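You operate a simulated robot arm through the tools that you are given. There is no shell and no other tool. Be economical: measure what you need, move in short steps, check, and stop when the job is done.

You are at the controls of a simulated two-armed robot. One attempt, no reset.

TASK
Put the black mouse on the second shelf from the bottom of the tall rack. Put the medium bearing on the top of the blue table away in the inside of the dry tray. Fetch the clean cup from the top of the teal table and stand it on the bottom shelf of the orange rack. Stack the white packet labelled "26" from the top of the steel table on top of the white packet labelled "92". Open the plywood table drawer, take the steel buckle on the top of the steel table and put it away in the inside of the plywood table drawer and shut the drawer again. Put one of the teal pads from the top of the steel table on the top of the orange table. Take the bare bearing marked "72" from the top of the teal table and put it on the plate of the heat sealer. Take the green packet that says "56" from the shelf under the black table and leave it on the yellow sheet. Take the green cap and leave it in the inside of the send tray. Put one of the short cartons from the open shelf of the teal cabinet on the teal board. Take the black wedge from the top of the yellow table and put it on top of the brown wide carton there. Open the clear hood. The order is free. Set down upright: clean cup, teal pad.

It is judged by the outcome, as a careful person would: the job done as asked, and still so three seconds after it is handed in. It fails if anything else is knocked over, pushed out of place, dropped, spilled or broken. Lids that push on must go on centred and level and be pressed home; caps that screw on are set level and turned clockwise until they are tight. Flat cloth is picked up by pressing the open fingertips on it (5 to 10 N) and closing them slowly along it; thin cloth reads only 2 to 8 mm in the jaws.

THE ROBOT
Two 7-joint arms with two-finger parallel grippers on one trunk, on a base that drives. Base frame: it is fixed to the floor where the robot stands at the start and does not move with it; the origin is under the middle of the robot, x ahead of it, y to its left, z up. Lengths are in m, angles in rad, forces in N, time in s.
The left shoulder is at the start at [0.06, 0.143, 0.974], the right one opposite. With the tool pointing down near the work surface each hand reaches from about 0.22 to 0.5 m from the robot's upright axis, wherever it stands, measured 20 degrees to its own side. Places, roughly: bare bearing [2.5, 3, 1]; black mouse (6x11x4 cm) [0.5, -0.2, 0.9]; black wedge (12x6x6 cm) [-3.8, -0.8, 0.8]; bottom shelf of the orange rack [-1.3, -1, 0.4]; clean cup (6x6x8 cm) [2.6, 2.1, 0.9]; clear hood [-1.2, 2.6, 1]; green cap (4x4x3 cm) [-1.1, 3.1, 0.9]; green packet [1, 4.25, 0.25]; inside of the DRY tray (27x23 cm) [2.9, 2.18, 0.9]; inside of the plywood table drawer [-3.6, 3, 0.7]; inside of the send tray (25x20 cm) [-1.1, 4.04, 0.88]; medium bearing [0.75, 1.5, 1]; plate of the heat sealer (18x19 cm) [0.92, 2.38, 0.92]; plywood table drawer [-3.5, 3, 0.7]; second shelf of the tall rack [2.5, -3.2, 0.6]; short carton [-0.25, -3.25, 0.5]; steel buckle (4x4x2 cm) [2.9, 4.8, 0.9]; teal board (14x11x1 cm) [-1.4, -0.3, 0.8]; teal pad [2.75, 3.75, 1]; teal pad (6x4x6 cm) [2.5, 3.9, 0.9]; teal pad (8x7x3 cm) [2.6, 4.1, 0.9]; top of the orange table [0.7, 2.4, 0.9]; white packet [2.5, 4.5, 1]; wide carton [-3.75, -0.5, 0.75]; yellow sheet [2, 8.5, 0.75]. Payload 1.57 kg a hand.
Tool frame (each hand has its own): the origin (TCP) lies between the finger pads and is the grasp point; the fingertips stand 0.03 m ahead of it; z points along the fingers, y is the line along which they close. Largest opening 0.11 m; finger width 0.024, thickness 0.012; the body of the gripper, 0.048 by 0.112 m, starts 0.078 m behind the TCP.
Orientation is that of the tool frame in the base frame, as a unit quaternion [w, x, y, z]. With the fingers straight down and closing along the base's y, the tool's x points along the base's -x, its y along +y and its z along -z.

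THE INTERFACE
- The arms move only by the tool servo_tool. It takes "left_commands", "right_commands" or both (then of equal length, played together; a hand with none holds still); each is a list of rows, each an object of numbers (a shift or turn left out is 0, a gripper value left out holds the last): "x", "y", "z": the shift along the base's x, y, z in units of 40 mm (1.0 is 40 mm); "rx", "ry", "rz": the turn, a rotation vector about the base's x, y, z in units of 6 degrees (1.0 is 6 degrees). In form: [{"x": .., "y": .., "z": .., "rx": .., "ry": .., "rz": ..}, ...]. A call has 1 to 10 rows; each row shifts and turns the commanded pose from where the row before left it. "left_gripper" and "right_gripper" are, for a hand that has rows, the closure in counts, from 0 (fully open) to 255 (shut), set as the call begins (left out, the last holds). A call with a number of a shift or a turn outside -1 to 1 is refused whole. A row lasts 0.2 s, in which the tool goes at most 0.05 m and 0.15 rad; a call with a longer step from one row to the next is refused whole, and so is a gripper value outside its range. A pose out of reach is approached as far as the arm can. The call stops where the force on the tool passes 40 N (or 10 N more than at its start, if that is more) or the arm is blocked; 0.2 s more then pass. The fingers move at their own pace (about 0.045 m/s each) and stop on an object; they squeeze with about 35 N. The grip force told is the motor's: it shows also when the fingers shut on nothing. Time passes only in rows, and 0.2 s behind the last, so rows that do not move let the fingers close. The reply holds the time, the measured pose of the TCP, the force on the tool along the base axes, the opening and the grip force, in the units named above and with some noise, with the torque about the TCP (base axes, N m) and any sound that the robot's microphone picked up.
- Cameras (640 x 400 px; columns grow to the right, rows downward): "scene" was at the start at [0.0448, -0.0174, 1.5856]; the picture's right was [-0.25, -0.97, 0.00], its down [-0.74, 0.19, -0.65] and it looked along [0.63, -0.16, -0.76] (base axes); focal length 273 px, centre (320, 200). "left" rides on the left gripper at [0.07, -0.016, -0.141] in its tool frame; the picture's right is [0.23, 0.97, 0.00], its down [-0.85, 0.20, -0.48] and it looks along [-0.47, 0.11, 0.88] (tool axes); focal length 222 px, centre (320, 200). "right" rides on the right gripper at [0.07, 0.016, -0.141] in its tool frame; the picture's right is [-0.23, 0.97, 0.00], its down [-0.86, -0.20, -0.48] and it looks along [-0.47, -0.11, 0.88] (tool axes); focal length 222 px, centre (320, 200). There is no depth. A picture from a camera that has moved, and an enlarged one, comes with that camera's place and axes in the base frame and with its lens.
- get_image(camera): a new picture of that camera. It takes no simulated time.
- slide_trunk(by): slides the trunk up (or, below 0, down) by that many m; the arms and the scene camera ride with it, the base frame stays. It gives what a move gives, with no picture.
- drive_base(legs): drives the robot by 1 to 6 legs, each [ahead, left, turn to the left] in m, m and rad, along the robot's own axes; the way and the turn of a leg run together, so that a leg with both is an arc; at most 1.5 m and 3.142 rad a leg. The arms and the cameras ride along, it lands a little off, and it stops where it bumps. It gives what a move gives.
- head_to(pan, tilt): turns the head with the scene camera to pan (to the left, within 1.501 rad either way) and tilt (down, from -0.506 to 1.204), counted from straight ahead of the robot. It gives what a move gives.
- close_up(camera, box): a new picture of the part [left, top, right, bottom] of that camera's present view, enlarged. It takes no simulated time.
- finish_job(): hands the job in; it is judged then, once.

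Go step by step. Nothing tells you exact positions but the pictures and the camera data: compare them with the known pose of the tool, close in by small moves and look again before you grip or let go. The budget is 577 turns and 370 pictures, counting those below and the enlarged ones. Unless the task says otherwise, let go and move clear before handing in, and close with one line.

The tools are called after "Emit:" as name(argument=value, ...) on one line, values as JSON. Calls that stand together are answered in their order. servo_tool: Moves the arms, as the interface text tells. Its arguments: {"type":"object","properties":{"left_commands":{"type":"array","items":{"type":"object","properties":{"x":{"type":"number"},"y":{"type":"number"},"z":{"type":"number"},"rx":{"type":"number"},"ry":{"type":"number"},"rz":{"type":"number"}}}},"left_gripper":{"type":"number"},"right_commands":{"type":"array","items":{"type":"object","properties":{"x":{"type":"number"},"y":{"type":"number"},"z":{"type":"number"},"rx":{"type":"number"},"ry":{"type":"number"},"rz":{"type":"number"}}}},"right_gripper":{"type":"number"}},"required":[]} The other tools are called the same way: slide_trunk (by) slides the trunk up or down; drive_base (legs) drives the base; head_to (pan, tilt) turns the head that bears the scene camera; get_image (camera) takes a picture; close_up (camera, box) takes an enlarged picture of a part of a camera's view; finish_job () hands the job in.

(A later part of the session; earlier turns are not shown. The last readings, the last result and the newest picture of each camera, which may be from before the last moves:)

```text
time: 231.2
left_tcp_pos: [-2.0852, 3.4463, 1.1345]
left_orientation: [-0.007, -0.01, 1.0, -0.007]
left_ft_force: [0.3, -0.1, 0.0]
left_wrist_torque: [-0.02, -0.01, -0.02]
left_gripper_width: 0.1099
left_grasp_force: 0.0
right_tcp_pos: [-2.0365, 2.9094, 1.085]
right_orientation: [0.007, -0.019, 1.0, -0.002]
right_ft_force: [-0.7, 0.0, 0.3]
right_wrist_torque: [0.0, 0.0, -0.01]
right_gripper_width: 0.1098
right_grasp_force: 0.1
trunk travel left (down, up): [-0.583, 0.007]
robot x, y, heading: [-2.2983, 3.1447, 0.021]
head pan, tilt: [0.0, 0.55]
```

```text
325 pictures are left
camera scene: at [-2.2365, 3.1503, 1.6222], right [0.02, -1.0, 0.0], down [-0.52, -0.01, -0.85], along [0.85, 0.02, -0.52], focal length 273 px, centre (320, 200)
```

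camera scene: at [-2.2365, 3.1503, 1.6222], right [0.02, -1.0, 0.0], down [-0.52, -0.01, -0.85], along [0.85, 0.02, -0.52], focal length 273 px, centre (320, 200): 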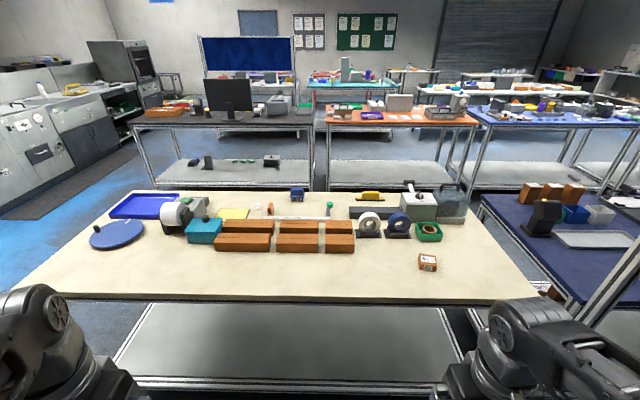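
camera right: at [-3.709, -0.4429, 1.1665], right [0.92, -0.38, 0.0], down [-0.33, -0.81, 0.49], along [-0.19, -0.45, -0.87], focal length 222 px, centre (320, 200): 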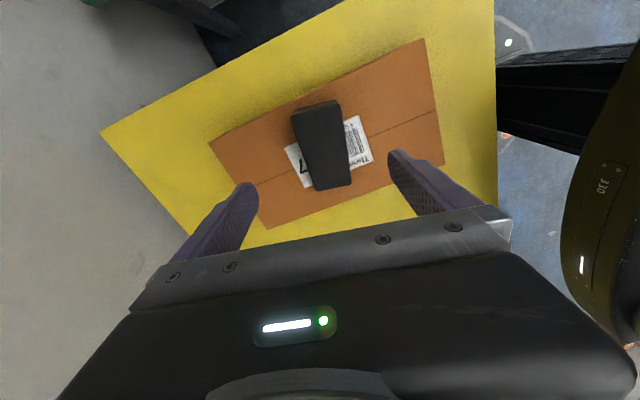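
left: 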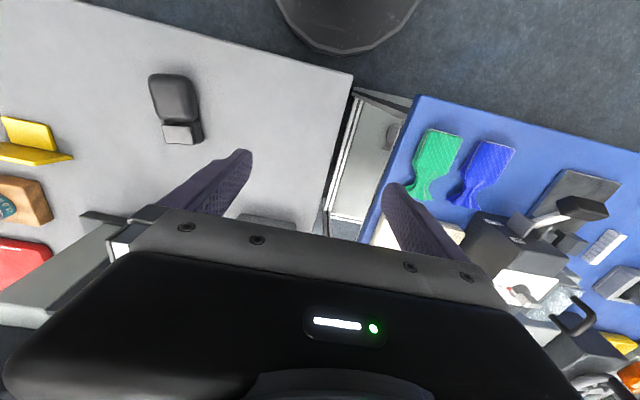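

The bench shows the blue SEND tray at left, the green cap behind the boxes, and what may be the hooded device at right. Closer looks.

Emit:
close_up(camera="scene", box=[230, 170, 480, 280])

Emit:
close_up(camera="scene", box=[80, 180, 240, 270])

```text
2.56 times, centred on (355, 225) of scene
camera zoom: at [-2.2365, 3.1503, 1.6222], right [0.02, -1.0, 0.0], down [-0.52, -0.01, -0.85], along [0.85, 0.02, -0.52], focal length 700 px, centre (230, 136)
```

zoom: 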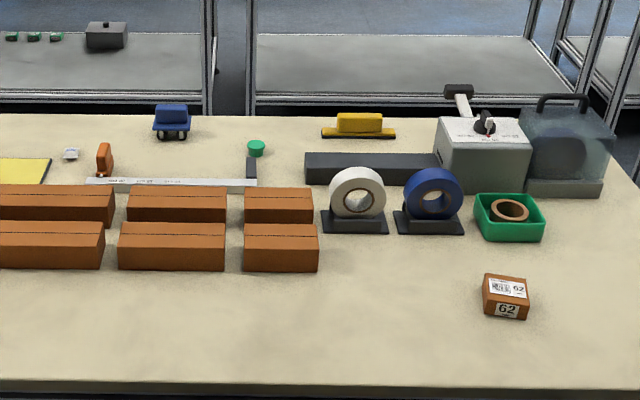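

```text
4.00 times, centred on (160, 225) of scene
camera zoom: at [-2.2365, 3.1503, 1.6222], right [0.02, -1.0, 0.0], down [-0.52, -0.01, -0.85], along [0.85, 0.02, -0.52], focal length 1093 px, centre (960, 100)
```

zoom: 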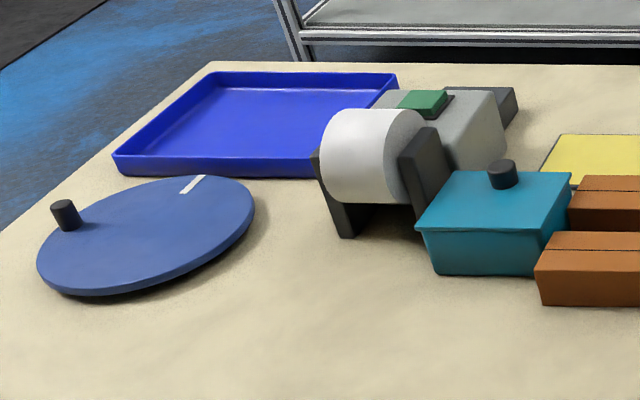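

The cap, hood and SEND tray are all nearer the bench's far (+x) edge. I'll drive around the north end to that side.

Emit:
drive_base(legs=[[0, 1.0, -0.02], [0, 0.95, 0], [0.95, 0, 0], [0.95, 0, 0], [0, 0, 3.14], [0, 1.45, 0]])

Emit:
head_to(pan=0.3, tilt=0.7)

Emit:
get_image(camera="scene")

```text
time: 264.1
left_tcp_pos: [-0.6948, 3.4072, 1.134]
left_orientation: [-0.008, 1.0, -0.029, 0.007]
left_ft_force: [0.4, -0.2, -1.0]
left_wrist_torque: [0.01, 0.0, 0.02]
left_gripper_width: 0.1101
left_grasp_force: 0.1
right_tcp_pos: [-0.7009, 3.9466, 1.0845]
right_orientation: [-0.003, 1.0, -0.021, -0.007]
right_ft_force: [-0.3, 0.0, -0.1]
right_wrist_torque: [0.03, 0.0, 0.03]
right_gripper_width: 0.11
right_grasp_force: 0.0
trunk travel left (down, up): [-0.583, 0.007]
robot x, y, heading: [-0.4605, 3.6887, 3.085]
head pan, tilt: [0.0, 0.55]
```

```text
time: 264.9
left_tcp_pos: [-0.6942, 3.4075, 1.1347]
left_orientation: [-0.007, 1.0, -0.03, 0.008]
left_ft_force: [-0.7, 0.3, 0.7]
left_wrist_torque: [0.0, 0.03, 0.03]
left_gripper_width: 0.11
left_grasp_force: 0.0
right_tcp_pos: [-0.7012, 3.9468, 1.085]
right_orientation: [-0.002, 1.0, -0.021, -0.007]
right_ft_force: [0.3, -0.9, 0.2]
right_wrist_torque: [0.03, -0.01, 0.01]
right_gripper_width: 0.1099
right_grasp_force: 0.1
trunk travel left (down, up): [-0.583, 0.007]
robot x, y, heading: [-0.4622, 3.6903, 3.082]
head pan, tilt: [0.3, 0.7]
```

```text
322 pictures are left
camera scene: at [-0.5145, 3.6687, 1.6091], right [-0.24, 0.97, 0.0], down [0.63, 0.15, -0.77], along [-0.74, -0.18, -0.64], focal length 273 px, centre (320, 200)
```

scene: 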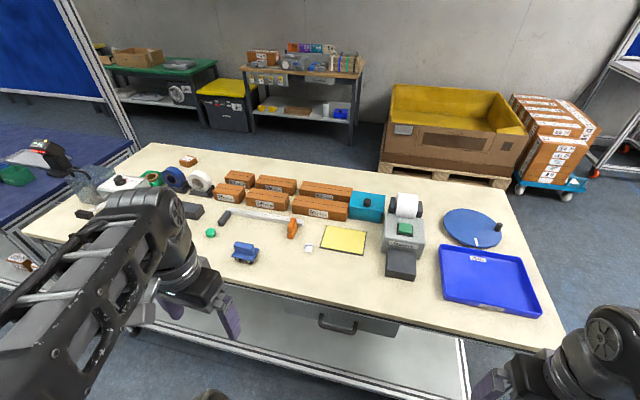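

Cap is at about [-1.07, 3.14] and the tray centre at [-1.10, 4.05]. I'll move so the right hand can reach the cap.

Emit:
drive_base(legs=[[0, 0, 0.057], [0, 0.7, 0], [0.13, 0, 0]])

Emit:
head_to(pan=0, tilt=0.8)

Emit:
get_image(camera="scene")

Emit:
get_image(camera="right")

```text
time: 270.0
left_tcp_pos: [-0.8084, 2.7023, 1.1341]
left_orientation: [-0.007, 1.0, -0.001, 0.008]
left_ft_force: [-0.9, 0.5, -0.1]
left_wrist_torque: [-0.01, -0.06, -0.06]
left_gripper_width: 0.1098
left_grasp_force: 0.1
right_tcp_pos: [-0.8459, 3.2394, 1.0842]
right_orientation: [-0.002, 1.0, 0.008, -0.006]
right_ft_force: [-0.2, -0.1, -0.2]
right_wrist_torque: [0.0, -0.05, -0.02]
right_gripper_width: 0.1102
right_grasp_force: 0.0
trunk travel left (down, up): [-0.583, 0.007]
robot x, y, heading: [-0.5896, 2.9993, 3.143]
head pan, tilt: [0.3, 0.7]
```

```text
time: 270.8
left_tcp_pos: [-0.8088, 2.7022, 1.1345]
left_orientation: [-0.007, 1.0, -0.002, 0.008]
left_ft_force: [-0.3, -0.3, -0.9]
left_wrist_torque: [0.0, 0.01, -0.04]
left_gripper_width: 0.1102
left_grasp_force: 0.0
right_tcp_pos: [-0.8448, 3.2392, 1.0844]
right_orientation: [-0.002, 1.0, 0.009, -0.008]
right_ft_force: [-0.4, -0.4, 0.4]
right_wrist_torque: [-0.01, 0.0, 0.0]
right_gripper_width: 0.1101
right_grasp_force: 0.1
trunk travel left (down, up): [-0.583, 0.007]
robot x, y, heading: [-0.5902, 2.995, 3.144]
head pan, tilt: [0.0, 0.799]
```

```text
321 pictures are left
camera scene: at [-0.642, 2.9989, 1.6008], right [0.0, 1.0, 0.0], down [0.72, 0.0, -0.7], along [-0.7, 0.0, -0.72], focal length 273 px, centre (320, 200)
```

scene: 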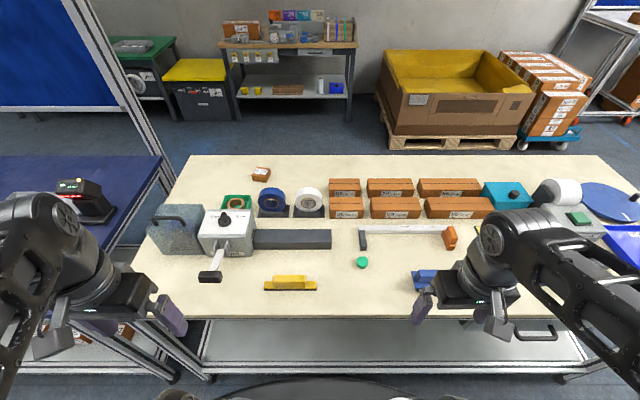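

```text
320 pictures are left
camera right: at [-0.7733, 3.2248, 1.2243], right [-0.21, -0.98, 0.0], down [-0.85, 0.18, 0.49], along [-0.48, 0.11, -0.87], focal length 222 px, centre (320, 200)
```

right: 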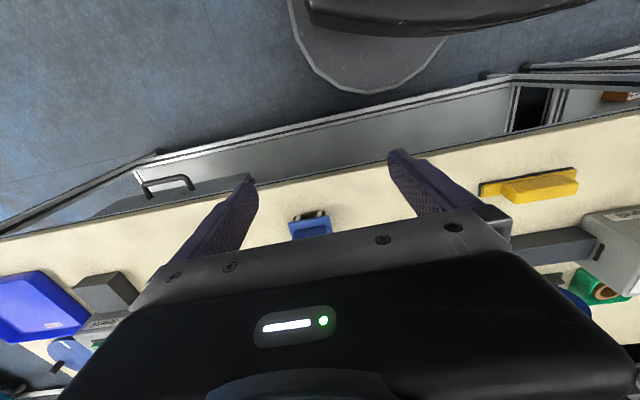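

I'll bring the right hand over the cap at [-1.06, 3.116].

Emit:
servo_tool(right_commands=[{"x": -0.9, "y": -0.52}, {"x": -0.9, "y": -0.52}, {"x": -0.9, "y": -0.52}, {"x": -0.9, "y": -0.52}, {"x": -0.9, "y": -0.52}, {"x": -0.88, "y": -0.48}, {"z": -0.9}, {}])

Emit:
get_image(camera="right")

```text
time: 272.6
left_tcp_pos: [-0.8075, 2.7025, 1.1356]
left_orientation: [-0.007, 1.0, -0.001, 0.008]
left_ft_force: [0.3, -0.7, -0.3]
left_wrist_torque: [-0.03, -0.01, 0.01]
left_gripper_width: 0.1098
left_grasp_force: 0.1
right_tcp_pos: [-1.0623, 3.117, 1.0483]
right_orientation: [-0.002, 1.0, 0.007, -0.008]
right_ft_force: [-0.7, -0.7, 0.0]
right_wrist_torque: [-0.02, 0.01, -0.05]
right_gripper_width: 0.1102
right_grasp_force: 0.1
trunk travel left (down, up): [-0.583, 0.007]
robot x, y, heading: [-0.5862, 2.9965, 3.139]
head pan, tilt: [0.0, 0.799]
```

```text
319 pictures are left
camera right: at [-0.991, 3.1008, 1.1878], right [-0.21, -0.98, 0.0], down [-0.85, 0.18, 0.49], along [-0.48, 0.11, -0.87], focal length 222 px, centre (320, 200)
```

right: 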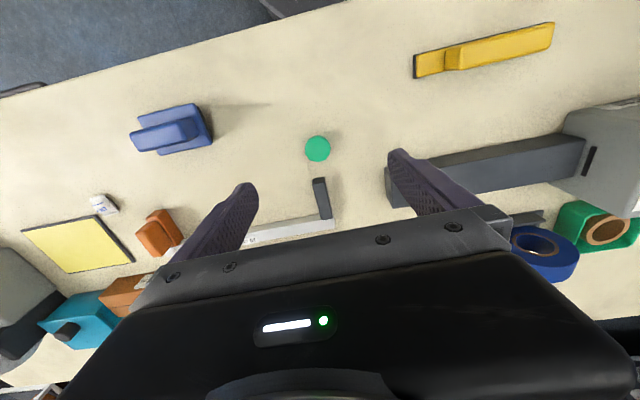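

Cap centre refined to [-1.074, 3.124]. Descending to just above it.

Emit:
servo_tool(right_commands=[{"x": -0.28, "y": 0.17}, {"z": -0.9}, {"z": -0.9}, {"z": -0.9}, {"z": -0.3}, {"z": -0.15}, {"z": -0.15}, {}])

Emit:
get_image(camera="right")

```text
time: 274.4
left_tcp_pos: [-0.808, 2.7019, 1.134]
left_orientation: [-0.007, 1.0, 0.0, 0.008]
left_ft_force: [1.2, 1.1, 0.8]
left_wrist_torque: [0.01, -0.01, 0.03]
left_gripper_width: 0.11
left_grasp_force: 0.0
right_tcp_pos: [-1.0718, 3.1237, 0.9172]
right_orientation: [-0.002, 1.0, 0.007, -0.007]
right_ft_force: [-0.5, -0.1, 1.1]
right_wrist_torque: [0.01, 0.0, -0.01]
right_gripper_width: 0.1101
right_grasp_force: 0.1
trunk travel left (down, up): [-0.583, 0.007]
robot x, y, heading: [-0.5899, 2.9959, 3.139]
head pan, tilt: [0.0, 0.799]
```

```text
318 pictures are left
camera right: at [-0.9999, 3.1072, 1.057], right [-0.21, -0.98, 0.0], down [-0.85, 0.18, 0.49], along [-0.48, 0.11, -0.87], focal length 222 px, centre (320, 200)
```

right: 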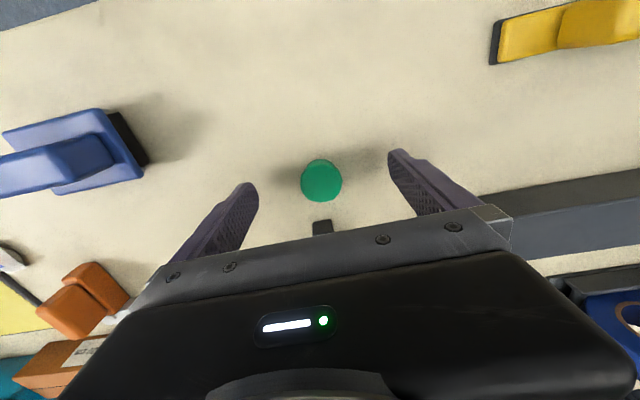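

Aligned. Going down until contact, then lifting slightly and closing.

Emit:
servo_tool(right_commands=[{"z": -0.12}, {"z": -0.12}, {"z": -0.12}, {"z": -0.12}, {"z": -0.12}, {"z": -0.12}])

```text
time: 275.6
left_tcp_pos: [-0.8052, 2.7034, 1.1363]
left_orientation: [-0.007, 1.0, -0.002, 0.007]
left_ft_force: [-0.4, 0.8, 0.4]
left_wrist_torque: [-0.06, -0.04, -0.02]
left_gripper_width: 0.1102
left_grasp_force: 0.2
right_tcp_pos: [-1.0723, 3.1225, 0.8995]
right_orientation: [0.0, 1.0, 0.009, -0.011]
right_ft_force: [13.5, 2.8, 27.6]
right_wrist_torque: [-0.84, -0.67, 0.46]
right_gripper_width: 0.1063
right_grasp_force: 0.1
trunk travel left (down, up): [-0.583, 0.007]
robot x, y, heading: [-0.5923, 2.9945, 3.14]
head pan, tilt: [0.0, 0.799]
stopped in row 5 (right hand): the force on the tool passed its limit at 49 N (the readings are from after the stop); the commanded pose is now the measured one
```

Emit:
servo_tool(right_commands=[{"z": 0.1}, {}, {}, {}, {}, {}, {}], right_gripper=255)

Emit:
servo_tool(right_commands=[{"z": 0.6}, {"z": 0.9}, {"z": 0.9}, {"z": 0.9}, {"z": 0.9}, {}])

Emit:
get_image(camera="right")

Emit:
close_up(camera="scene", box=[120, 170, 340, 310])

```text
time: 277.2
left_tcp_pos: [-0.8074, 2.7029, 1.1346]
left_orientation: [-0.007, 1.0, -0.001, 0.008]
left_ft_force: [0.3, 1.1, 0.6]
left_wrist_torque: [-0.04, 0.01, 0.01]
left_gripper_width: 0.1098
left_grasp_force: 0.0
right_tcp_pos: [-1.075, 3.1233, 0.9016]
right_orientation: [0.0, 1.0, 0.008, -0.011]
right_ft_force: [-0.7, 0.2, 0.5]
right_wrist_torque: [-0.01, -0.02, -0.01]
right_gripper_width: 0.0302
right_grasp_force: 35.1
trunk travel left (down, up): [-0.583, 0.007]
robot x, y, heading: [-0.5887, 2.9973, 3.142]
head pan, tilt: [0.0, 0.799]
```

```text
time: 278.6
left_tcp_pos: [-0.808, 2.7024, 1.1349]
left_orientation: [-0.007, 1.0, -0.001, 0.008]
left_ft_force: [-0.5, 1.2, 0.4]
left_wrist_torque: [0.04, 0.0, 0.01]
left_gripper_width: 0.1098
left_grasp_force: 0.0
right_tcp_pos: [-1.0754, 3.1251, 1.0694]
right_orientation: [0.0, 1.0, 0.007, -0.011]
right_ft_force: [-0.1, 0.2, 0.4]
right_wrist_torque: [-0.02, -0.01, -0.01]
right_gripper_width: 0.0312
right_grasp_force: 35.4
trunk travel left (down, up): [-0.583, 0.007]
robot x, y, heading: [-0.5893, 2.9974, 3.143]
head pan, tilt: [0.0, 0.799]
```

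```text
317 pictures are left
camera right: at [-1.0026, 3.1094, 1.2091], right [-0.21, -0.98, 0.0], down [-0.85, 0.19, 0.5], along [-0.49, 0.1, -0.87], focal length 222 px, centre (320, 200)
```

right: 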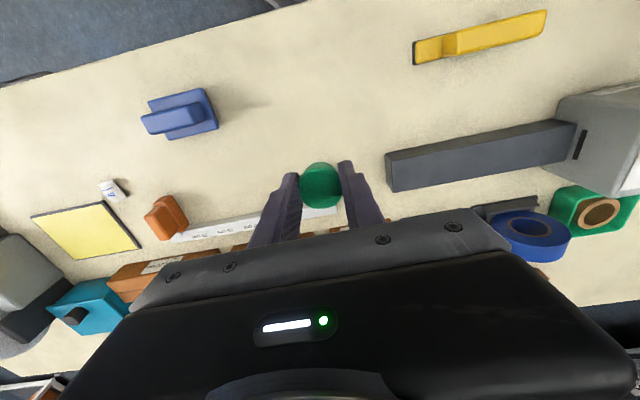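

```text
2.86 times, centred on (230, 240) of scene
camera zoom: at [-0.6422, 2.9991, 1.6008], right [0.0, 1.0, 0.0], down [0.72, 0.0, -0.7], along [-0.7, 0.0, -0.72], focal length 781 px, centre (577, 86)
```

zoom: 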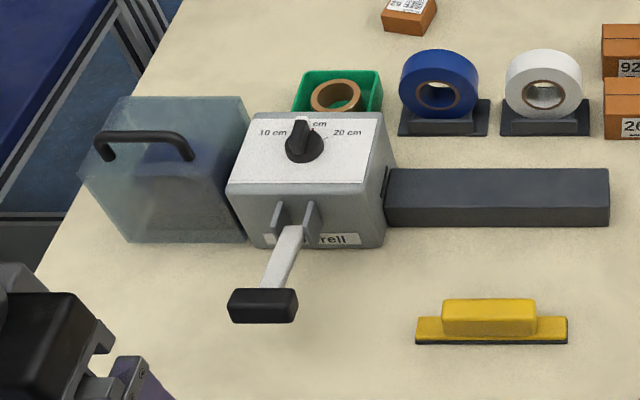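

The cap is held. I'll raise and retract it, strafe north to the SEND tray.

Emit:
servo_tool(right_commands=[{"z": 0.9, "x": 0.6}, {"z": 0.9, "x": 0.6}, {"x": 0.9}, {"x": 0.9}, {}])

Emit:
drive_base(legs=[[0, -0.9, 0]])

Emit:
head_to(pan=-0.2, tilt=0.9)

Emit:
get_image(camera="scene")

```text
time: 279.8
left_tcp_pos: [-0.8085, 2.7015, 1.1349]
left_orientation: [-0.007, 1.0, -0.001, 0.007]
left_ft_force: [-1.1, -0.5, -0.6]
left_wrist_torque: [0.01, -0.01, 0.04]
left_gripper_width: 0.1099
left_grasp_force: 0.1
right_tcp_pos: [-0.9555, 3.1267, 1.1417]
right_orientation: [0.0, 1.0, 0.007, -0.01]
right_ft_force: [0.1, -0.3, 0.0]
right_wrist_torque: [-0.01, 0.0, -0.01]
right_gripper_width: 0.0313
right_grasp_force: 35.4
trunk travel left (down, up): [-0.583, 0.007]
robot x, y, heading: [-0.5938, 2.996, 3.141]
head pan, tilt: [0.0, 0.799]
```

```text
time: 284.5
left_tcp_pos: [-0.8065, 3.5903, 1.1347]
left_orientation: [-0.007, 1.0, -0.004, 0.008]
left_ft_force: [0.2, 1.1, -0.9]
left_wrist_torque: [-0.01, 0.0, -0.02]
left_gripper_width: 0.11
left_grasp_force: 0.0
right_tcp_pos: [-0.9528, 4.014, 1.1422]
right_orientation: [0.0, 1.0, 0.006, -0.01]
right_ft_force: [0.1, 0.6, 0.0]
right_wrist_torque: [0.0, 0.02, 0.0]
right_gripper_width: 0.0313
right_grasp_force: 35.1
trunk travel left (down, up): [-0.583, 0.007]
robot x, y, heading: [-0.5878, 3.8796, 3.136]
head pan, tilt: [0.0, 0.799]
```

```text
time: 285.2
left_tcp_pos: [-0.8062, 3.5887, 1.1341]
left_orientation: [-0.008, 1.0, -0.003, 0.007]
left_ft_force: [0.1, 0.3, 0.1]
left_wrist_torque: [-0.02, 0.01, 0.02]
left_gripper_width: 0.11
left_grasp_force: 0.1
right_tcp_pos: [-0.9529, 4.015, 1.142]
right_orientation: [0.0, 1.0, 0.007, -0.01]
right_ft_force: [0.6, -0.2, -0.6]
right_wrist_torque: [-0.02, -0.02, -0.02]
right_gripper_width: 0.0313
right_grasp_force: 34.7
trunk travel left (down, up): [-0.583, 0.007]
robot x, y, heading: [-0.5901, 3.8815, 3.138]
head pan, tilt: [-0.201, 0.901]
```

```text
315 pictures are left
camera scene: at [-0.6327, 3.9, 1.5929], right [0.2, 0.98, 0.0], down [0.77, -0.16, -0.62], along [-0.61, 0.13, -0.78], focal length 273 px, centre (320, 200)
```

scene: 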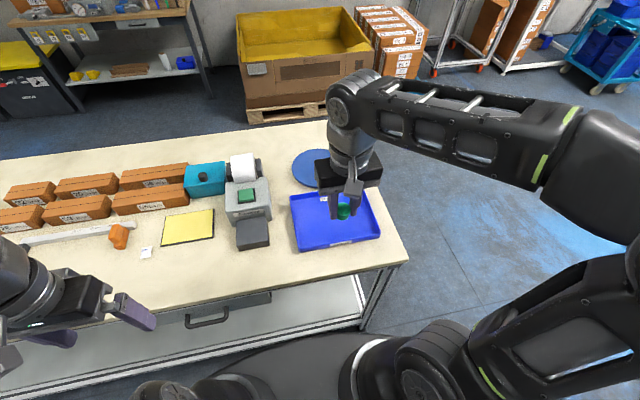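

The tray centre is about [-1.12, 4.04]. I'll go over it and lower.

Emit:
servo_tool(right_commands=[{"x": -0.85, "y": 0.15}, {"x": -0.85, "y": 0.15}, {"x": -0.85, "y": 0.15}, {"x": -0.85, "y": 0.15}, {"x": -0.75}, {"z": -0.9}, {"z": -0.9}, {"z": -0.9}, {"z": -0.9}, {"z": -0.9}])

Emit:
servo_tool(right_commands=[{"z": -0.4}, {"z": -0.3}, {"z": -0.15}, {"z": -0.12}, {"z": -0.12}, {"z": -0.12}, {"z": -0.12}, {"z": -0.12}])

Emit:
get_image(camera="right")

```text
time: 287.4
left_tcp_pos: [-0.8071, 3.5889, 1.1347]
left_orientation: [-0.007, 1.0, -0.004, 0.008]
left_ft_force: [0.3, -0.4, -0.3]
left_wrist_torque: [0.01, -0.03, 0.03]
left_gripper_width: 0.11
left_grasp_force: 0.1
right_tcp_pos: [-1.1192, 4.0372, 0.9604]
right_orientation: [0.0, 1.0, 0.006, -0.011]
right_ft_force: [-0.2, 0.2, -0.2]
right_wrist_torque: [0.04, 0.0, 0.0]
right_gripper_width: 0.0314
right_grasp_force: 35.1
trunk travel left (down, up): [-0.583, 0.007]
robot x, y, heading: [-0.5868, 3.8797, 3.134]
head pan, tilt: [-0.201, 0.901]
```

```text
time: 289.2
left_tcp_pos: [-0.8055, 3.5893, 1.1357]
left_orientation: [-0.007, 1.0, -0.004, 0.007]
left_ft_force: [-0.2, 0.5, -0.5]
left_wrist_torque: [0.01, 0.01, -0.05]
left_gripper_width: 0.1101
left_grasp_force: 0.0
right_tcp_pos: [-1.119, 4.0368, 0.9058]
right_orientation: [0.0, 1.0, 0.006, -0.013]
right_ft_force: [3.3, 1.8, 19.2]
right_wrist_torque: [0.01, -0.06, 0.02]
right_gripper_width: 0.0316
right_grasp_force: 34.5
trunk travel left (down, up): [-0.583, 0.007]
robot x, y, heading: [-0.5863, 3.8829, 3.133]
head pan, tilt: [-0.201, 0.901]
```

```text
314 pictures are left
camera right: at [-1.0454, 4.0213, 1.0448], right [-0.22, -0.98, 0.01], down [-0.84, 0.19, 0.5], along [-0.49, 0.1, -0.87], focal length 222 px, centre (320, 200)
```

right: 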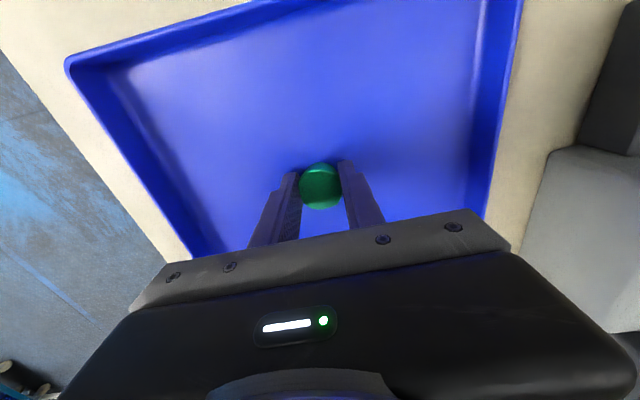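

The cap is on the tray floor. Releasing and withdrawing up, then towards me.

Emit:
servo_tool(right_commands=[{"z": 0.05}, {}, {}, {}, {}, {"z": 0.7}, {"z": 1}, {"z": 1}, {"z": 1}, {"z": 1}], right_gripper=0)

Emit:
get_image(camera="right")

Emit:
servo_tool(right_commands=[{"x": 0.9}, {"x": 0.9}, {"x": 0.9}, {"x": 0.9}, {"x": 0.9}, {"x": 0.9}, {"x": 0.9}])

Emit:
drive_base(legs=[[-0.05, 0, 0], [0, 1.0, 0]])

Emit:
head_to(pan=0.4, tilt=0.8)

Emit:
get_image(camera="scene")

```text
time: 291.4
left_tcp_pos: [-0.8072, 3.5897, 1.1342]
left_orientation: [-0.007, 1.0, -0.004, 0.008]
left_ft_force: [0.3, -0.2, 0.2]
left_wrist_torque: [0.0, 0.04, 0.02]
left_gripper_width: 0.1098
left_grasp_force: 0.1
right_tcp_pos: [-1.1187, 4.038, 1.0891]
right_orientation: [0.0, 1.0, 0.006, -0.011]
right_ft_force: [0.4, 0.5, -0.8]
right_wrist_torque: [-0.01, -0.02, 0.03]
right_gripper_width: 0.1101
right_grasp_force: 0.0
trunk travel left (down, up): [-0.583, 0.007]
robot x, y, heading: [-0.5897, 3.8816, 3.135]
head pan, tilt: [-0.201, 0.901]
```

```text
313 pictures are left
camera right: at [-1.0451, 4.0226, 1.2294], right [-0.21, -0.98, 0.0], down [-0.85, 0.19, 0.5], along [-0.49, 0.1, -0.87], focal length 222 px, centre (320, 200)
```

right: 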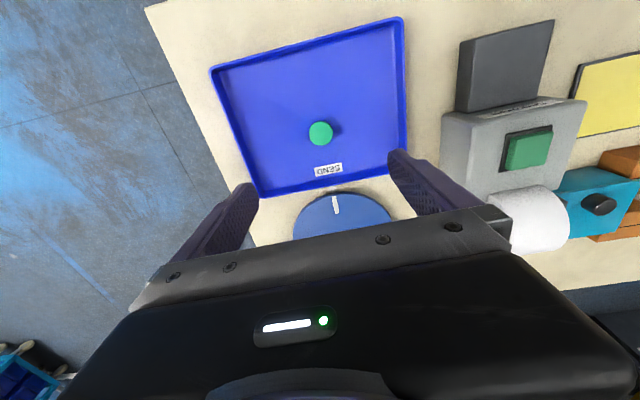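

```text
time: 293.0
left_tcp_pos: [-0.805, 3.5901, 1.1346]
left_orientation: [-0.007, 1.0, -0.003, 0.008]
left_ft_force: [0.4, 0.1, 0.5]
left_wrist_torque: [0.0, -0.02, -0.01]
left_gripper_width: 0.1098
left_grasp_force: 0.0
right_tcp_pos: [-0.8636, 4.0384, 1.0938]
right_orientation: [0.0, 1.0, 0.007, -0.011]
right_ft_force: [0.4, 0.6, 1.1]
right_wrist_torque: [0.01, 0.01, 0.03]
right_gripper_width: 0.1098
right_grasp_force: 0.2
trunk travel left (down, up): [-0.583, 0.007]
robot x, y, heading: [-0.5837, 3.8843, 3.132]
head pan, tilt: [-0.201, 0.901]
```

```text
time: 298.8
left_tcp_pos: [-0.7731, 2.5885, 1.1345]
left_orientation: [-0.008, 1.0, -0.01, 0.008]
left_ft_force: [-0.3, -0.5, 0.5]
left_wrist_torque: [0.02, -0.03, 0.01]
left_gripper_width: 0.1102
left_grasp_force: 0.0
right_tcp_pos: [-0.8244, 3.0375, 1.0938]
right_orientation: [0.0, 1.0, -0.002, -0.01]
right_ft_force: [-0.2, 0.2, -0.1]
right_wrist_torque: [0.0, 0.03, 0.01]
right_gripper_width: 0.1101
right_grasp_force: 0.0
trunk travel left (down, up): [-0.583, 0.007]
robot x, y, heading: [-0.5489, 2.8795, 3.119]
head pan, tilt: [-0.201, 0.901]
```

```text
time: 299.8
left_tcp_pos: [-0.7745, 2.5886, 1.1348]
left_orientation: [-0.007, 1.0, -0.011, 0.007]
left_ft_force: [0.2, 0.0, -0.7]
left_wrist_torque: [0.0, 0.03, -0.01]
left_gripper_width: 0.1101
left_grasp_force: 0.1
right_tcp_pos: [-0.8254, 3.0375, 1.0931]
right_orientation: [0.0, 1.0, -0.001, -0.011]
right_ft_force: [-0.8, -0.2, 0.4]
right_wrist_torque: [0.02, -0.02, -0.03]
right_gripper_width: 0.11
right_grasp_force: 0.1
trunk travel left (down, up): [-0.583, 0.007]
robot x, y, heading: [-0.5509, 2.8787, 3.123]
head pan, tilt: [0.4, 0.799]
```

```text
312 pictures are left
camera scene: at [-0.5964, 2.8503, 1.6008], right [-0.37, 0.93, 0.0], down [0.67, 0.27, -0.7], along [-0.65, -0.26, -0.72], focal length 273 px, centre (320, 200)
```

scene: 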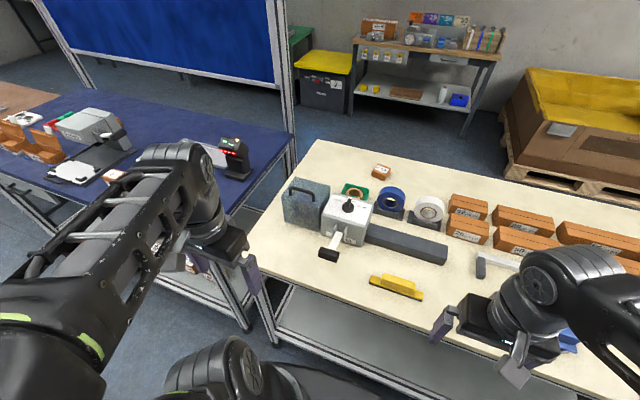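

The cap is in the SEND tray. Now a close look at the clear hood.

Emit:
close_up(camera="scene", box=[265, 160, 375, 270])

```text
3.64 times, centred on (320, 215) of scene
camera zoom: at [-0.5964, 2.8503, 1.6008], right [-0.37, 0.93, 0.0], down [0.67, 0.27, -0.7], along [-0.65, -0.26, -0.72], focal length 994 px, centre (320, 146)
```

zoom: 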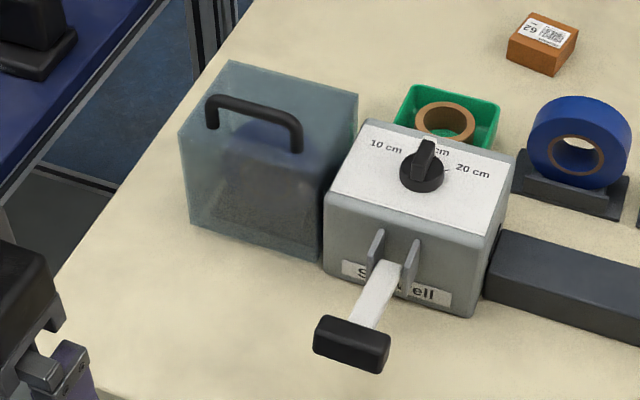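

The hood spans x -1.22…-1.12, y 2.51…2.64, top z≈0.995, with a bar handle along y near its front (x≈-1.13, z≈1.03). I'll move so the left hand can work on it and look with its camera, turned 90°.

Emit:
drive_base(legs=[[0.07, 0.13, 0.02]])

Emit:
servo_tool(left_commands=[{"rz": -1, "x": -0.5, "z": 0.5}, {"rz": -1, "x": -0.5, "z": 0.5}, {"rz": -1, "x": -0.5}, {"rz": -1, "x": -0.5}, {"rz": -1}, {"rz": -1}, {"rz": -1}, {"rz": -1}, {"rz": -1}, {"rz": -1}])

Emit:
servo_tool(left_commands=[{"rz": -1}, {"rz": -1}, {"rz": -1}, {"rz": -1}, {"rz": -1}, {}])

Emit:
get_image(camera="left")

```text
time: 301.1
left_tcp_pos: [-0.8397, 2.454, 1.1333]
left_orientation: [-0.008, 1.0, 0.0, 0.007]
left_ft_force: [-0.4, 0.4, -0.1]
left_wrist_torque: [0.05, -0.08, -0.01]
left_gripper_width: 0.1102
left_grasp_force: 0.1
right_tcp_pos: [-0.9005, 2.903, 1.0928]
right_orientation: [-0.001, 1.0, 0.008, -0.011]
right_ft_force: [0.1, 0.1, 0.3]
right_wrist_torque: [0.04, 0.0, -0.02]
right_gripper_width: 0.1101
right_grasp_force: 0.0
trunk travel left (down, up): [-0.583, 0.007]
robot x, y, heading: [-0.6212, 2.7482, -3.138]
head pan, tilt: [0.4, 0.799]
```

```text
time: 303.3
left_tcp_pos: [-0.934, 2.4516, 1.1574]
left_orientation: [-0.002, 0.865, -0.501, 0.01]
left_ft_force: [-0.5, 0.9, -0.4]
left_wrist_torque: [0.02, -0.04, 0.03]
left_gripper_width: 0.1101
left_grasp_force: 0.1
left hand out of reach, approached as far as the arm can: row 1, 2
right_tcp_pos: [-0.9001, 2.9034, 1.0929]
right_orientation: [0.0, 1.0, 0.009, -0.011]
right_ft_force: [0.1, -0.4, -0.1]
right_wrist_torque: [0.04, 0.01, -0.02]
right_gripper_width: 0.1102
right_grasp_force: 0.1
trunk travel left (down, up): [-0.583, 0.007]
robot x, y, heading: [-0.6249, 2.7515, -3.142]
head pan, tilt: [0.4, 0.799]
```

```text
time: 304.7
left_tcp_pos: [-0.9345, 2.4532, 1.1575]
left_orientation: [0.0, -0.706, 0.708, -0.011]
left_ft_force: [0.1, 0.3, -0.4]
left_wrist_torque: [-0.02, -0.04, 0.0]
left_gripper_width: 0.11
left_grasp_force: 0.0
right_tcp_pos: [-0.9006, 2.9039, 1.093]
right_orientation: [0.0, 1.0, 0.009, -0.011]
right_ft_force: [-0.6, 0.0, -0.8]
right_wrist_torque: [-0.03, 0.0, 0.01]
right_gripper_width: 0.1102
right_grasp_force: 0.1
trunk travel left (down, up): [-0.583, 0.007]
robot x, y, heading: [-0.6244, 2.7503, -3.139]
head pan, tilt: [0.4, 0.799]
```

```text
310 pictures are left
camera left: at [-0.9201, 2.3865, 1.3], right [-0.97, -0.23, -0.01], down [-0.2, 0.86, 0.46], along [-0.1, 0.45, -0.89], focal length 222 px, centre (320, 200)
```

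left: 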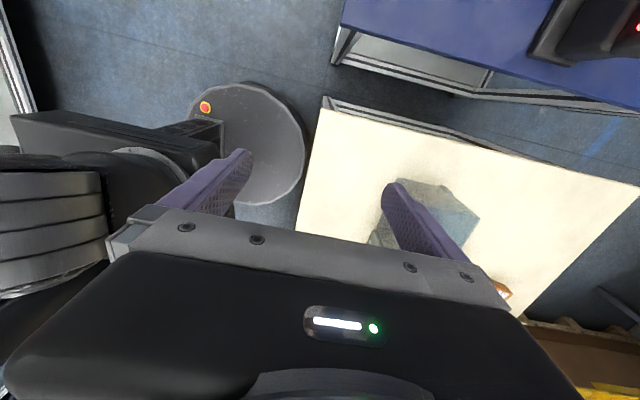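

I can see the hood behind the finger. I'll shift the hand out over it for a clear view.

Emit:
servo_tool(left_commands=[{"x": -0.9, "y": -0.2}, {"x": -0.9, "y": -0.2}, {"x": -0.9, "y": -0.2}, {"x": -0.9, "y": -0.2}, {"x": -0.9, "y": -0.2}, {}])

Emit:
get_image(camera="left")

Emit:
close_up(camera="left", box=[240, 120, 440, 245])

```text
time: 306.1
left_tcp_pos: [-1.1141, 2.4114, 1.1577]
left_orientation: [0.0, 0.707, -0.707, 0.008]
left_ft_force: [0.2, -1.1, 1.1]
left_wrist_torque: [0.05, 0.05, 0.01]
left_gripper_width: 0.1101
left_grasp_force: 0.1
right_tcp_pos: [-0.899, 2.9006, 1.0936]
right_orientation: [-0.002, 1.0, 0.008, -0.011]
right_ft_force: [0.8, -0.2, 0.3]
right_wrist_torque: [0.07, 0.06, 0.01]
right_gripper_width: 0.11
right_grasp_force: 0.1
trunk travel left (down, up): [-0.583, 0.007]
robot x, y, heading: [-0.6242, 2.7499, -3.139]
head pan, tilt: [0.4, 0.799]
```

```text
309 pictures are left
camera left: at [-1.0998, 2.3446, 1.2991], right [-0.97, -0.23, -0.01], down [-0.2, 0.86, 0.46], along [-0.1, 0.45, -0.89], focal length 222 px, centre (320, 200)
```

left: 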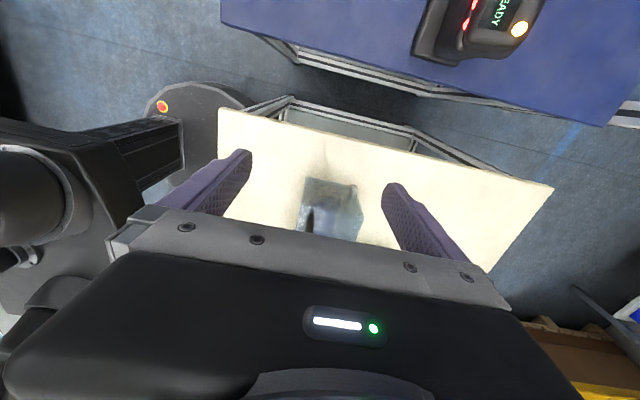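

```text
3.20 times, centred on (340, 182) of left
camera zoom: at [-1.0998, 2.3446, 1.2991], right [-0.97, -0.23, -0.01], down [-0.2, 0.86, 0.46], along [-0.1, 0.45, -0.89], focal length 711 px, centre (256, 256)
```

zoom: 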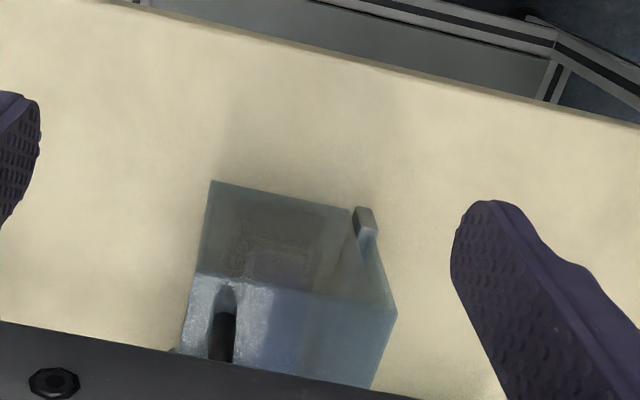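

There's a hinge block at the hood's back bottom, so it swings up and back. I'll turn the left hand back, tilt its fingers 30° outward, close them, and push the handle along the arc.

Emit:
servo_tool(left_commands=[{"rz": 1, "x": 0.8}, {"rz": 1, "x": 0.8}, {"rz": 1, "x": 0.8}, {"rz": 1}, {"rz": 1}, {"rz": 1}, {"rz": 1}, {"rz": 1}, {"rz": 1}, {"rz": 1}], left_gripper=255)

Emit:
servo_tool(left_commands=[{"rz": 1, "y": 0.8}, {"rz": 1, "y": 0.8}, {"rz": 1, "y": 0.8}, {"rz": 1, "y": 0.8}, {"rz": 1, "y": 0.8}, {"ry": 1}, {"ry": 1}, {"ry": 1}, {"ry": 1}, {"ry": 1}])

Emit:
get_image(camera="left")

```text
time: 308.3
left_tcp_pos: [-1.0172, 2.4118, 1.1571]
left_orientation: [-0.005, 0.966, -0.259, 0.009]
left_ft_force: [-1.1, -0.2, 0.5]
left_wrist_torque: [0.06, -0.02, 0.03]
left_gripper_width: 0.0
left_grasp_force: 21.4
right_tcp_pos: [-0.8999, 2.9039, 1.0931]
right_orientation: [0.0, 1.0, 0.009, -0.011]
right_ft_force: [-0.1, -0.5, 0.7]
right_wrist_torque: [-0.01, 0.0, -0.01]
right_gripper_width: 0.1099
right_grasp_force: 0.0
trunk travel left (down, up): [-0.583, 0.007]
robot x, y, heading: [-0.6232, 2.7508, -3.137]
head pan, tilt: [0.4, 0.799]
```

```text
time: 310.5
left_tcp_pos: [-1.0164, 2.5735, 1.1549]
left_orientation: [-0.017, 0.969, 0.0, -0.247]
left_ft_force: [0.4, 0.5, 0.3]
left_wrist_torque: [0.01, 0.01, 0.01]
left_gripper_width: 0.0
left_grasp_force: 21.5
right_tcp_pos: [-0.9004, 2.9039, 1.0943]
right_orientation: [0.0, 1.0, 0.009, -0.01]
right_ft_force: [-0.5, -0.8, 0.2]
right_wrist_torque: [0.01, -0.01, 0.01]
right_gripper_width: 0.1097
right_grasp_force: 0.1
trunk travel left (down, up): [-0.583, 0.007]
robot x, y, heading: [-0.6211, 2.7527, -3.144]
head pan, tilt: [0.4, 0.799]
```

```text
307 pictures are left
camera left: at [-0.8876, 2.5858, 1.246], right [0.19, -0.97, -0.14], down [-0.52, -0.22, 0.82], along [-0.83, -0.08, -0.55], focal length 222 px, centre (320, 200)
```

left: 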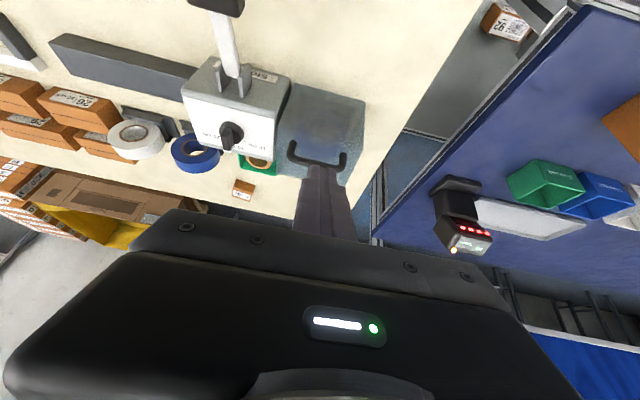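

I'll lower the closed fingers to just in front of the handle.

Emit:
servo_tool(left_commands=[{"z": -1, "y": 0.05}, {"z": -1}, {"z": -0.9}, {"z": -0.2, "x": -0.5}, {}])

Emit:
get_image(camera="left")

Emit:
close_up(camera="scene", box=[230, 150, 390, 280])

```text
time: 311.7
left_tcp_pos: [-1.0426, 2.5768, 1.0356]
left_orientation: [-0.005, 0.968, -0.002, -0.252]
left_ft_force: [0.8, 0.1, 0.8]
left_wrist_torque: [0.01, 0.03, -0.02]
left_gripper_width: 0.0
left_grasp_force: 20.4
left hand out of reach, approached as far as the arm can: row 3
right_tcp_pos: [-0.8993, 2.9038, 1.092]
right_orientation: [0.0, 1.0, 0.008, -0.01]
right_ft_force: [0.4, 1.2, 0.0]
right_wrist_torque: [0.0, 0.03, 0.03]
right_gripper_width: 0.1102
right_grasp_force: 0.1
trunk travel left (down, up): [-0.583, 0.007]
robot x, y, heading: [-0.6229, 2.7502, -3.137]
head pan, tilt: [0.4, 0.799]
```

```text
306 pictures are left
camera left: at [-0.9121, 2.5914, 1.1259], right [0.19, -0.97, -0.12], down [-0.52, -0.21, 0.83], along [-0.84, -0.1, -0.54], focal length 222 px, centre (320, 200)
```

left: 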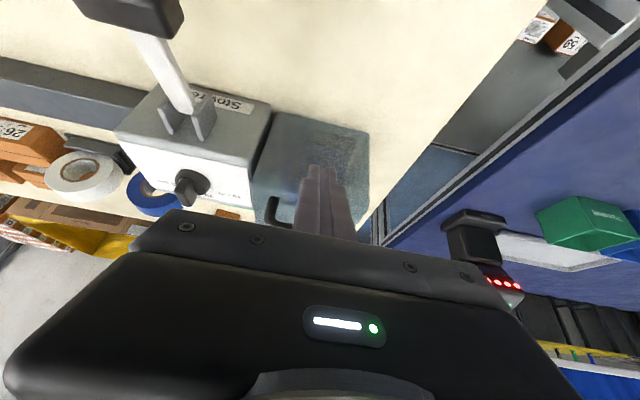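

```text
3.08 times, centred on (310, 215) of scene
camera zoom: at [-0.6661, 2.7215, 1.6009], right [-0.39, 0.92, 0.0], down [0.66, 0.28, -0.7], along [-0.64, -0.27, -0.72], focal length 841 px, centre (351, 154)
```

zoom: 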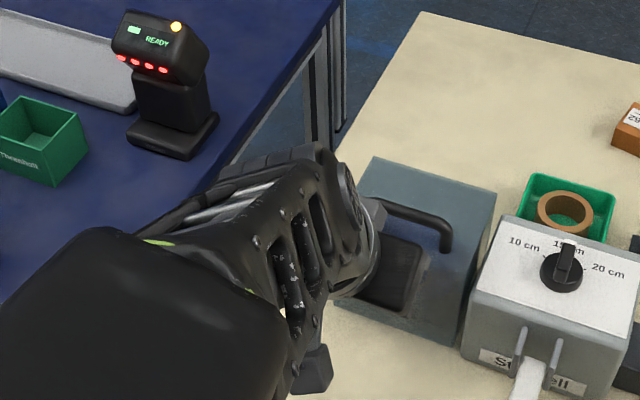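

The bar is ~6 cm ahead of the fingers. I'll approach and push along the first part of the arc, watching the force.

Emit:
servo_tool(left_commands=[{"x": -0.7}, {"x": -0.7}, {"x": -0.35, "z": 0.13, "ry": 0.2}, {"x": -0.35, "z": 0.13, "ry": 0.2}, {"x": -0.35, "z": 0.12, "ry": 0.2}, {"x": -0.35, "z": 0.12, "ry": 0.2}, {}])

Emit:
get_image(camera="left")

Emit:
close_up(camera="scene", box=[230, 150, 390, 280])

```text
time: 313.3
left_tcp_pos: [-1.1553, 2.5767, 1.06]
left_orientation: [-0.007, 0.956, -0.004, -0.294]
left_ft_force: [2.8, 0.9, 10.5]
left_wrist_torque: [-0.06, 0.11, 0.0]
left_gripper_width: 0.0
left_grasp_force: 21.3
right_tcp_pos: [-0.8987, 2.9039, 1.0932]
right_orientation: [-0.001, 1.0, 0.009, -0.012]
right_ft_force: [0.1, 0.1, 0.0]
right_wrist_torque: [-0.01, 0.01, 0.02]
right_gripper_width: 0.1103
right_grasp_force: 0.2
trunk travel left (down, up): [-0.583, 0.007]
robot x, y, heading: [-0.6187, 2.7521, -3.141]
head pan, tilt: [0.4, 0.799]
```

```text
304 pictures are left
camera left: at [-1.0187, 2.592, 1.1366], right [0.18, -0.97, -0.14], down [-0.44, -0.21, 0.87], along [-0.88, -0.1, -0.47], focal length 222 px, centre (320, 200)
```

left: 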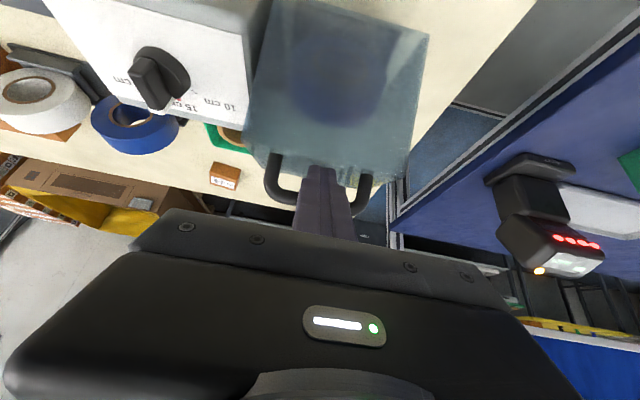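

```text
3.08 times, centred on (310, 215) of scene
camera zoom: at [-0.6652, 2.7216, 1.601], right [-0.39, 0.92, 0.0], down [0.66, 0.28, -0.7], along [-0.64, -0.27, -0.72], focal length 841 px, centre (351, 154)
```

zoom: 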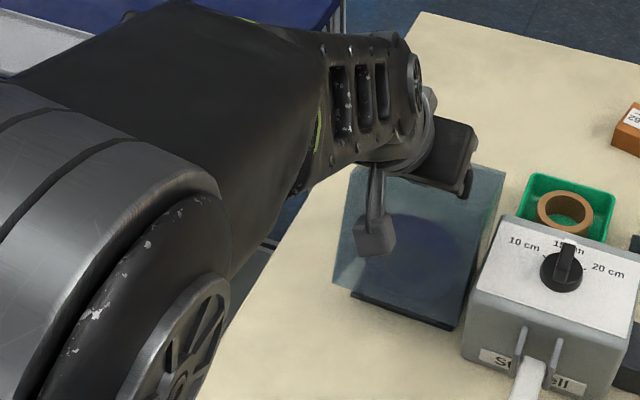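

It's swinging open. Continuing along the arc.

Emit:
servo_tool(left_commands=[{"x": -0.37, "z": 0.02, "ry": 0.42}, {"x": -0.37, "ry": 0.42}, {"x": -0.37, "ry": 0.42}, {"x": -0.37, "z": -0.02, "ry": 0.42}, {"x": -0.36, "z": -0.08, "ry": 0.62}, {"x": -0.36, "z": -0.12, "ry": 0.62}, {"x": -0.36, "z": -0.14, "ry": 0.62}, {}])

Emit:
get_image(camera="left")

Emit:
close_up(camera="scene", box=[230, 150, 390, 280])

```text
time: 314.6
left_tcp_pos: [-1.2201, 2.5744, 1.0544]
left_orientation: [-0.008, 0.918, -0.003, -0.396]
left_ft_force: [34.0, -3.0, 43.5]
left_wrist_torque: [-0.99, -5.3, 0.55]
left_gripper_width: 0.0
left_grasp_force: 20.4
right_tcp_pos: [-0.8943, 2.9033, 1.096]
right_orientation: [0.001, 1.0, 0.01, -0.013]
right_ft_force: [-1.4, 0.2, 0.1]
right_wrist_torque: [0.04, -0.03, 0.01]
right_gripper_width: 0.1103
right_grasp_force: 0.0
trunk travel left (down, up): [-0.583, 0.007]
robot x, y, heading: [-0.618, 2.7471, -3.135]
head pan, tilt: [0.4, 0.799]
stopped in row 6 (left hand): the force on the tool passed its limit at 60 N (the readings are from after the stop); the commanded pose is now the measured one
```

```text
302 pictures are left
camera left: at [-1.068, 2.5898, 1.1001], right [0.14, -0.97, -0.18], down [-0.24, -0.21, 0.95], along [-0.96, -0.09, -0.27], focal length 222 px, centre (320, 200)
```

left: 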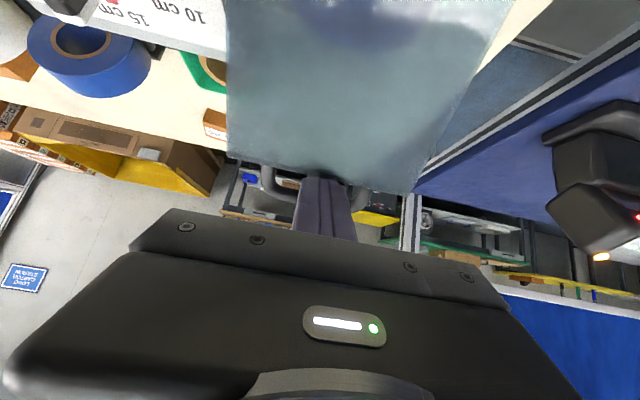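

```text
3.08 times, centred on (310, 215) of scene
camera zoom: at [-0.6583, 2.7223, 1.602], right [-0.39, 0.92, 0.0], down [0.66, 0.28, -0.7], along [-0.64, -0.27, -0.71], focal length 841 px, centre (351, 154)
```

zoom: 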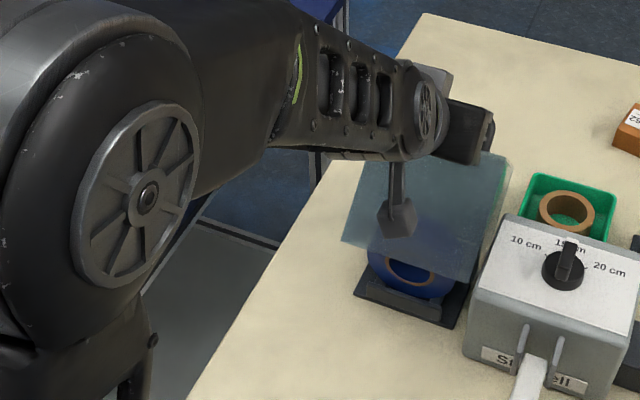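

The fingers have jammed under the bar as the hood turned (~45°). I'll back out gently along the finger axis and see whether the hood stays.

Emit:
servo_tool(left_commands=[{"x": 0.12, "z": 0.12}, {"x": 0.15, "z": 0.1}, {"x": 0.15, "z": 0.1}, {}])

Emit:
get_image(camera="left")

```text
time: 315.6
left_tcp_pos: [-1.2087, 2.5737, 1.0597]
left_orientation: [-0.007, 0.92, -0.003, -0.392]
left_ft_force: [1.8, -1.3, -10.8]
left_wrist_torque: [-0.05, -0.35, 0.08]
left_gripper_width: 0.0001
left_grasp_force: 21.3
right_tcp_pos: [-0.9005, 2.9035, 1.093]
right_orientation: [0.001, 1.0, 0.009, -0.01]
right_ft_force: [1.2, 1.2, 0.4]
right_wrist_torque: [-0.03, 0.01, 0.01]
right_gripper_width: 0.1101
right_grasp_force: 0.1
trunk travel left (down, up): [-0.583, 0.007]
robot x, y, heading: [-0.6196, 2.7512, -3.137]
head pan, tilt: [0.4, 0.799]
```

```text
300 pictures are left
camera left: at [-1.057, 2.5889, 1.108], right [0.15, -0.97, -0.17], down [-0.25, -0.21, 0.95], along [-0.96, -0.1, -0.27], focal length 222 px, centre (320, 200)
```

left: 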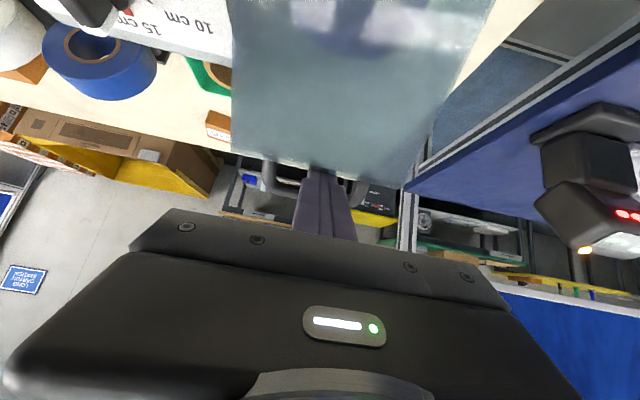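

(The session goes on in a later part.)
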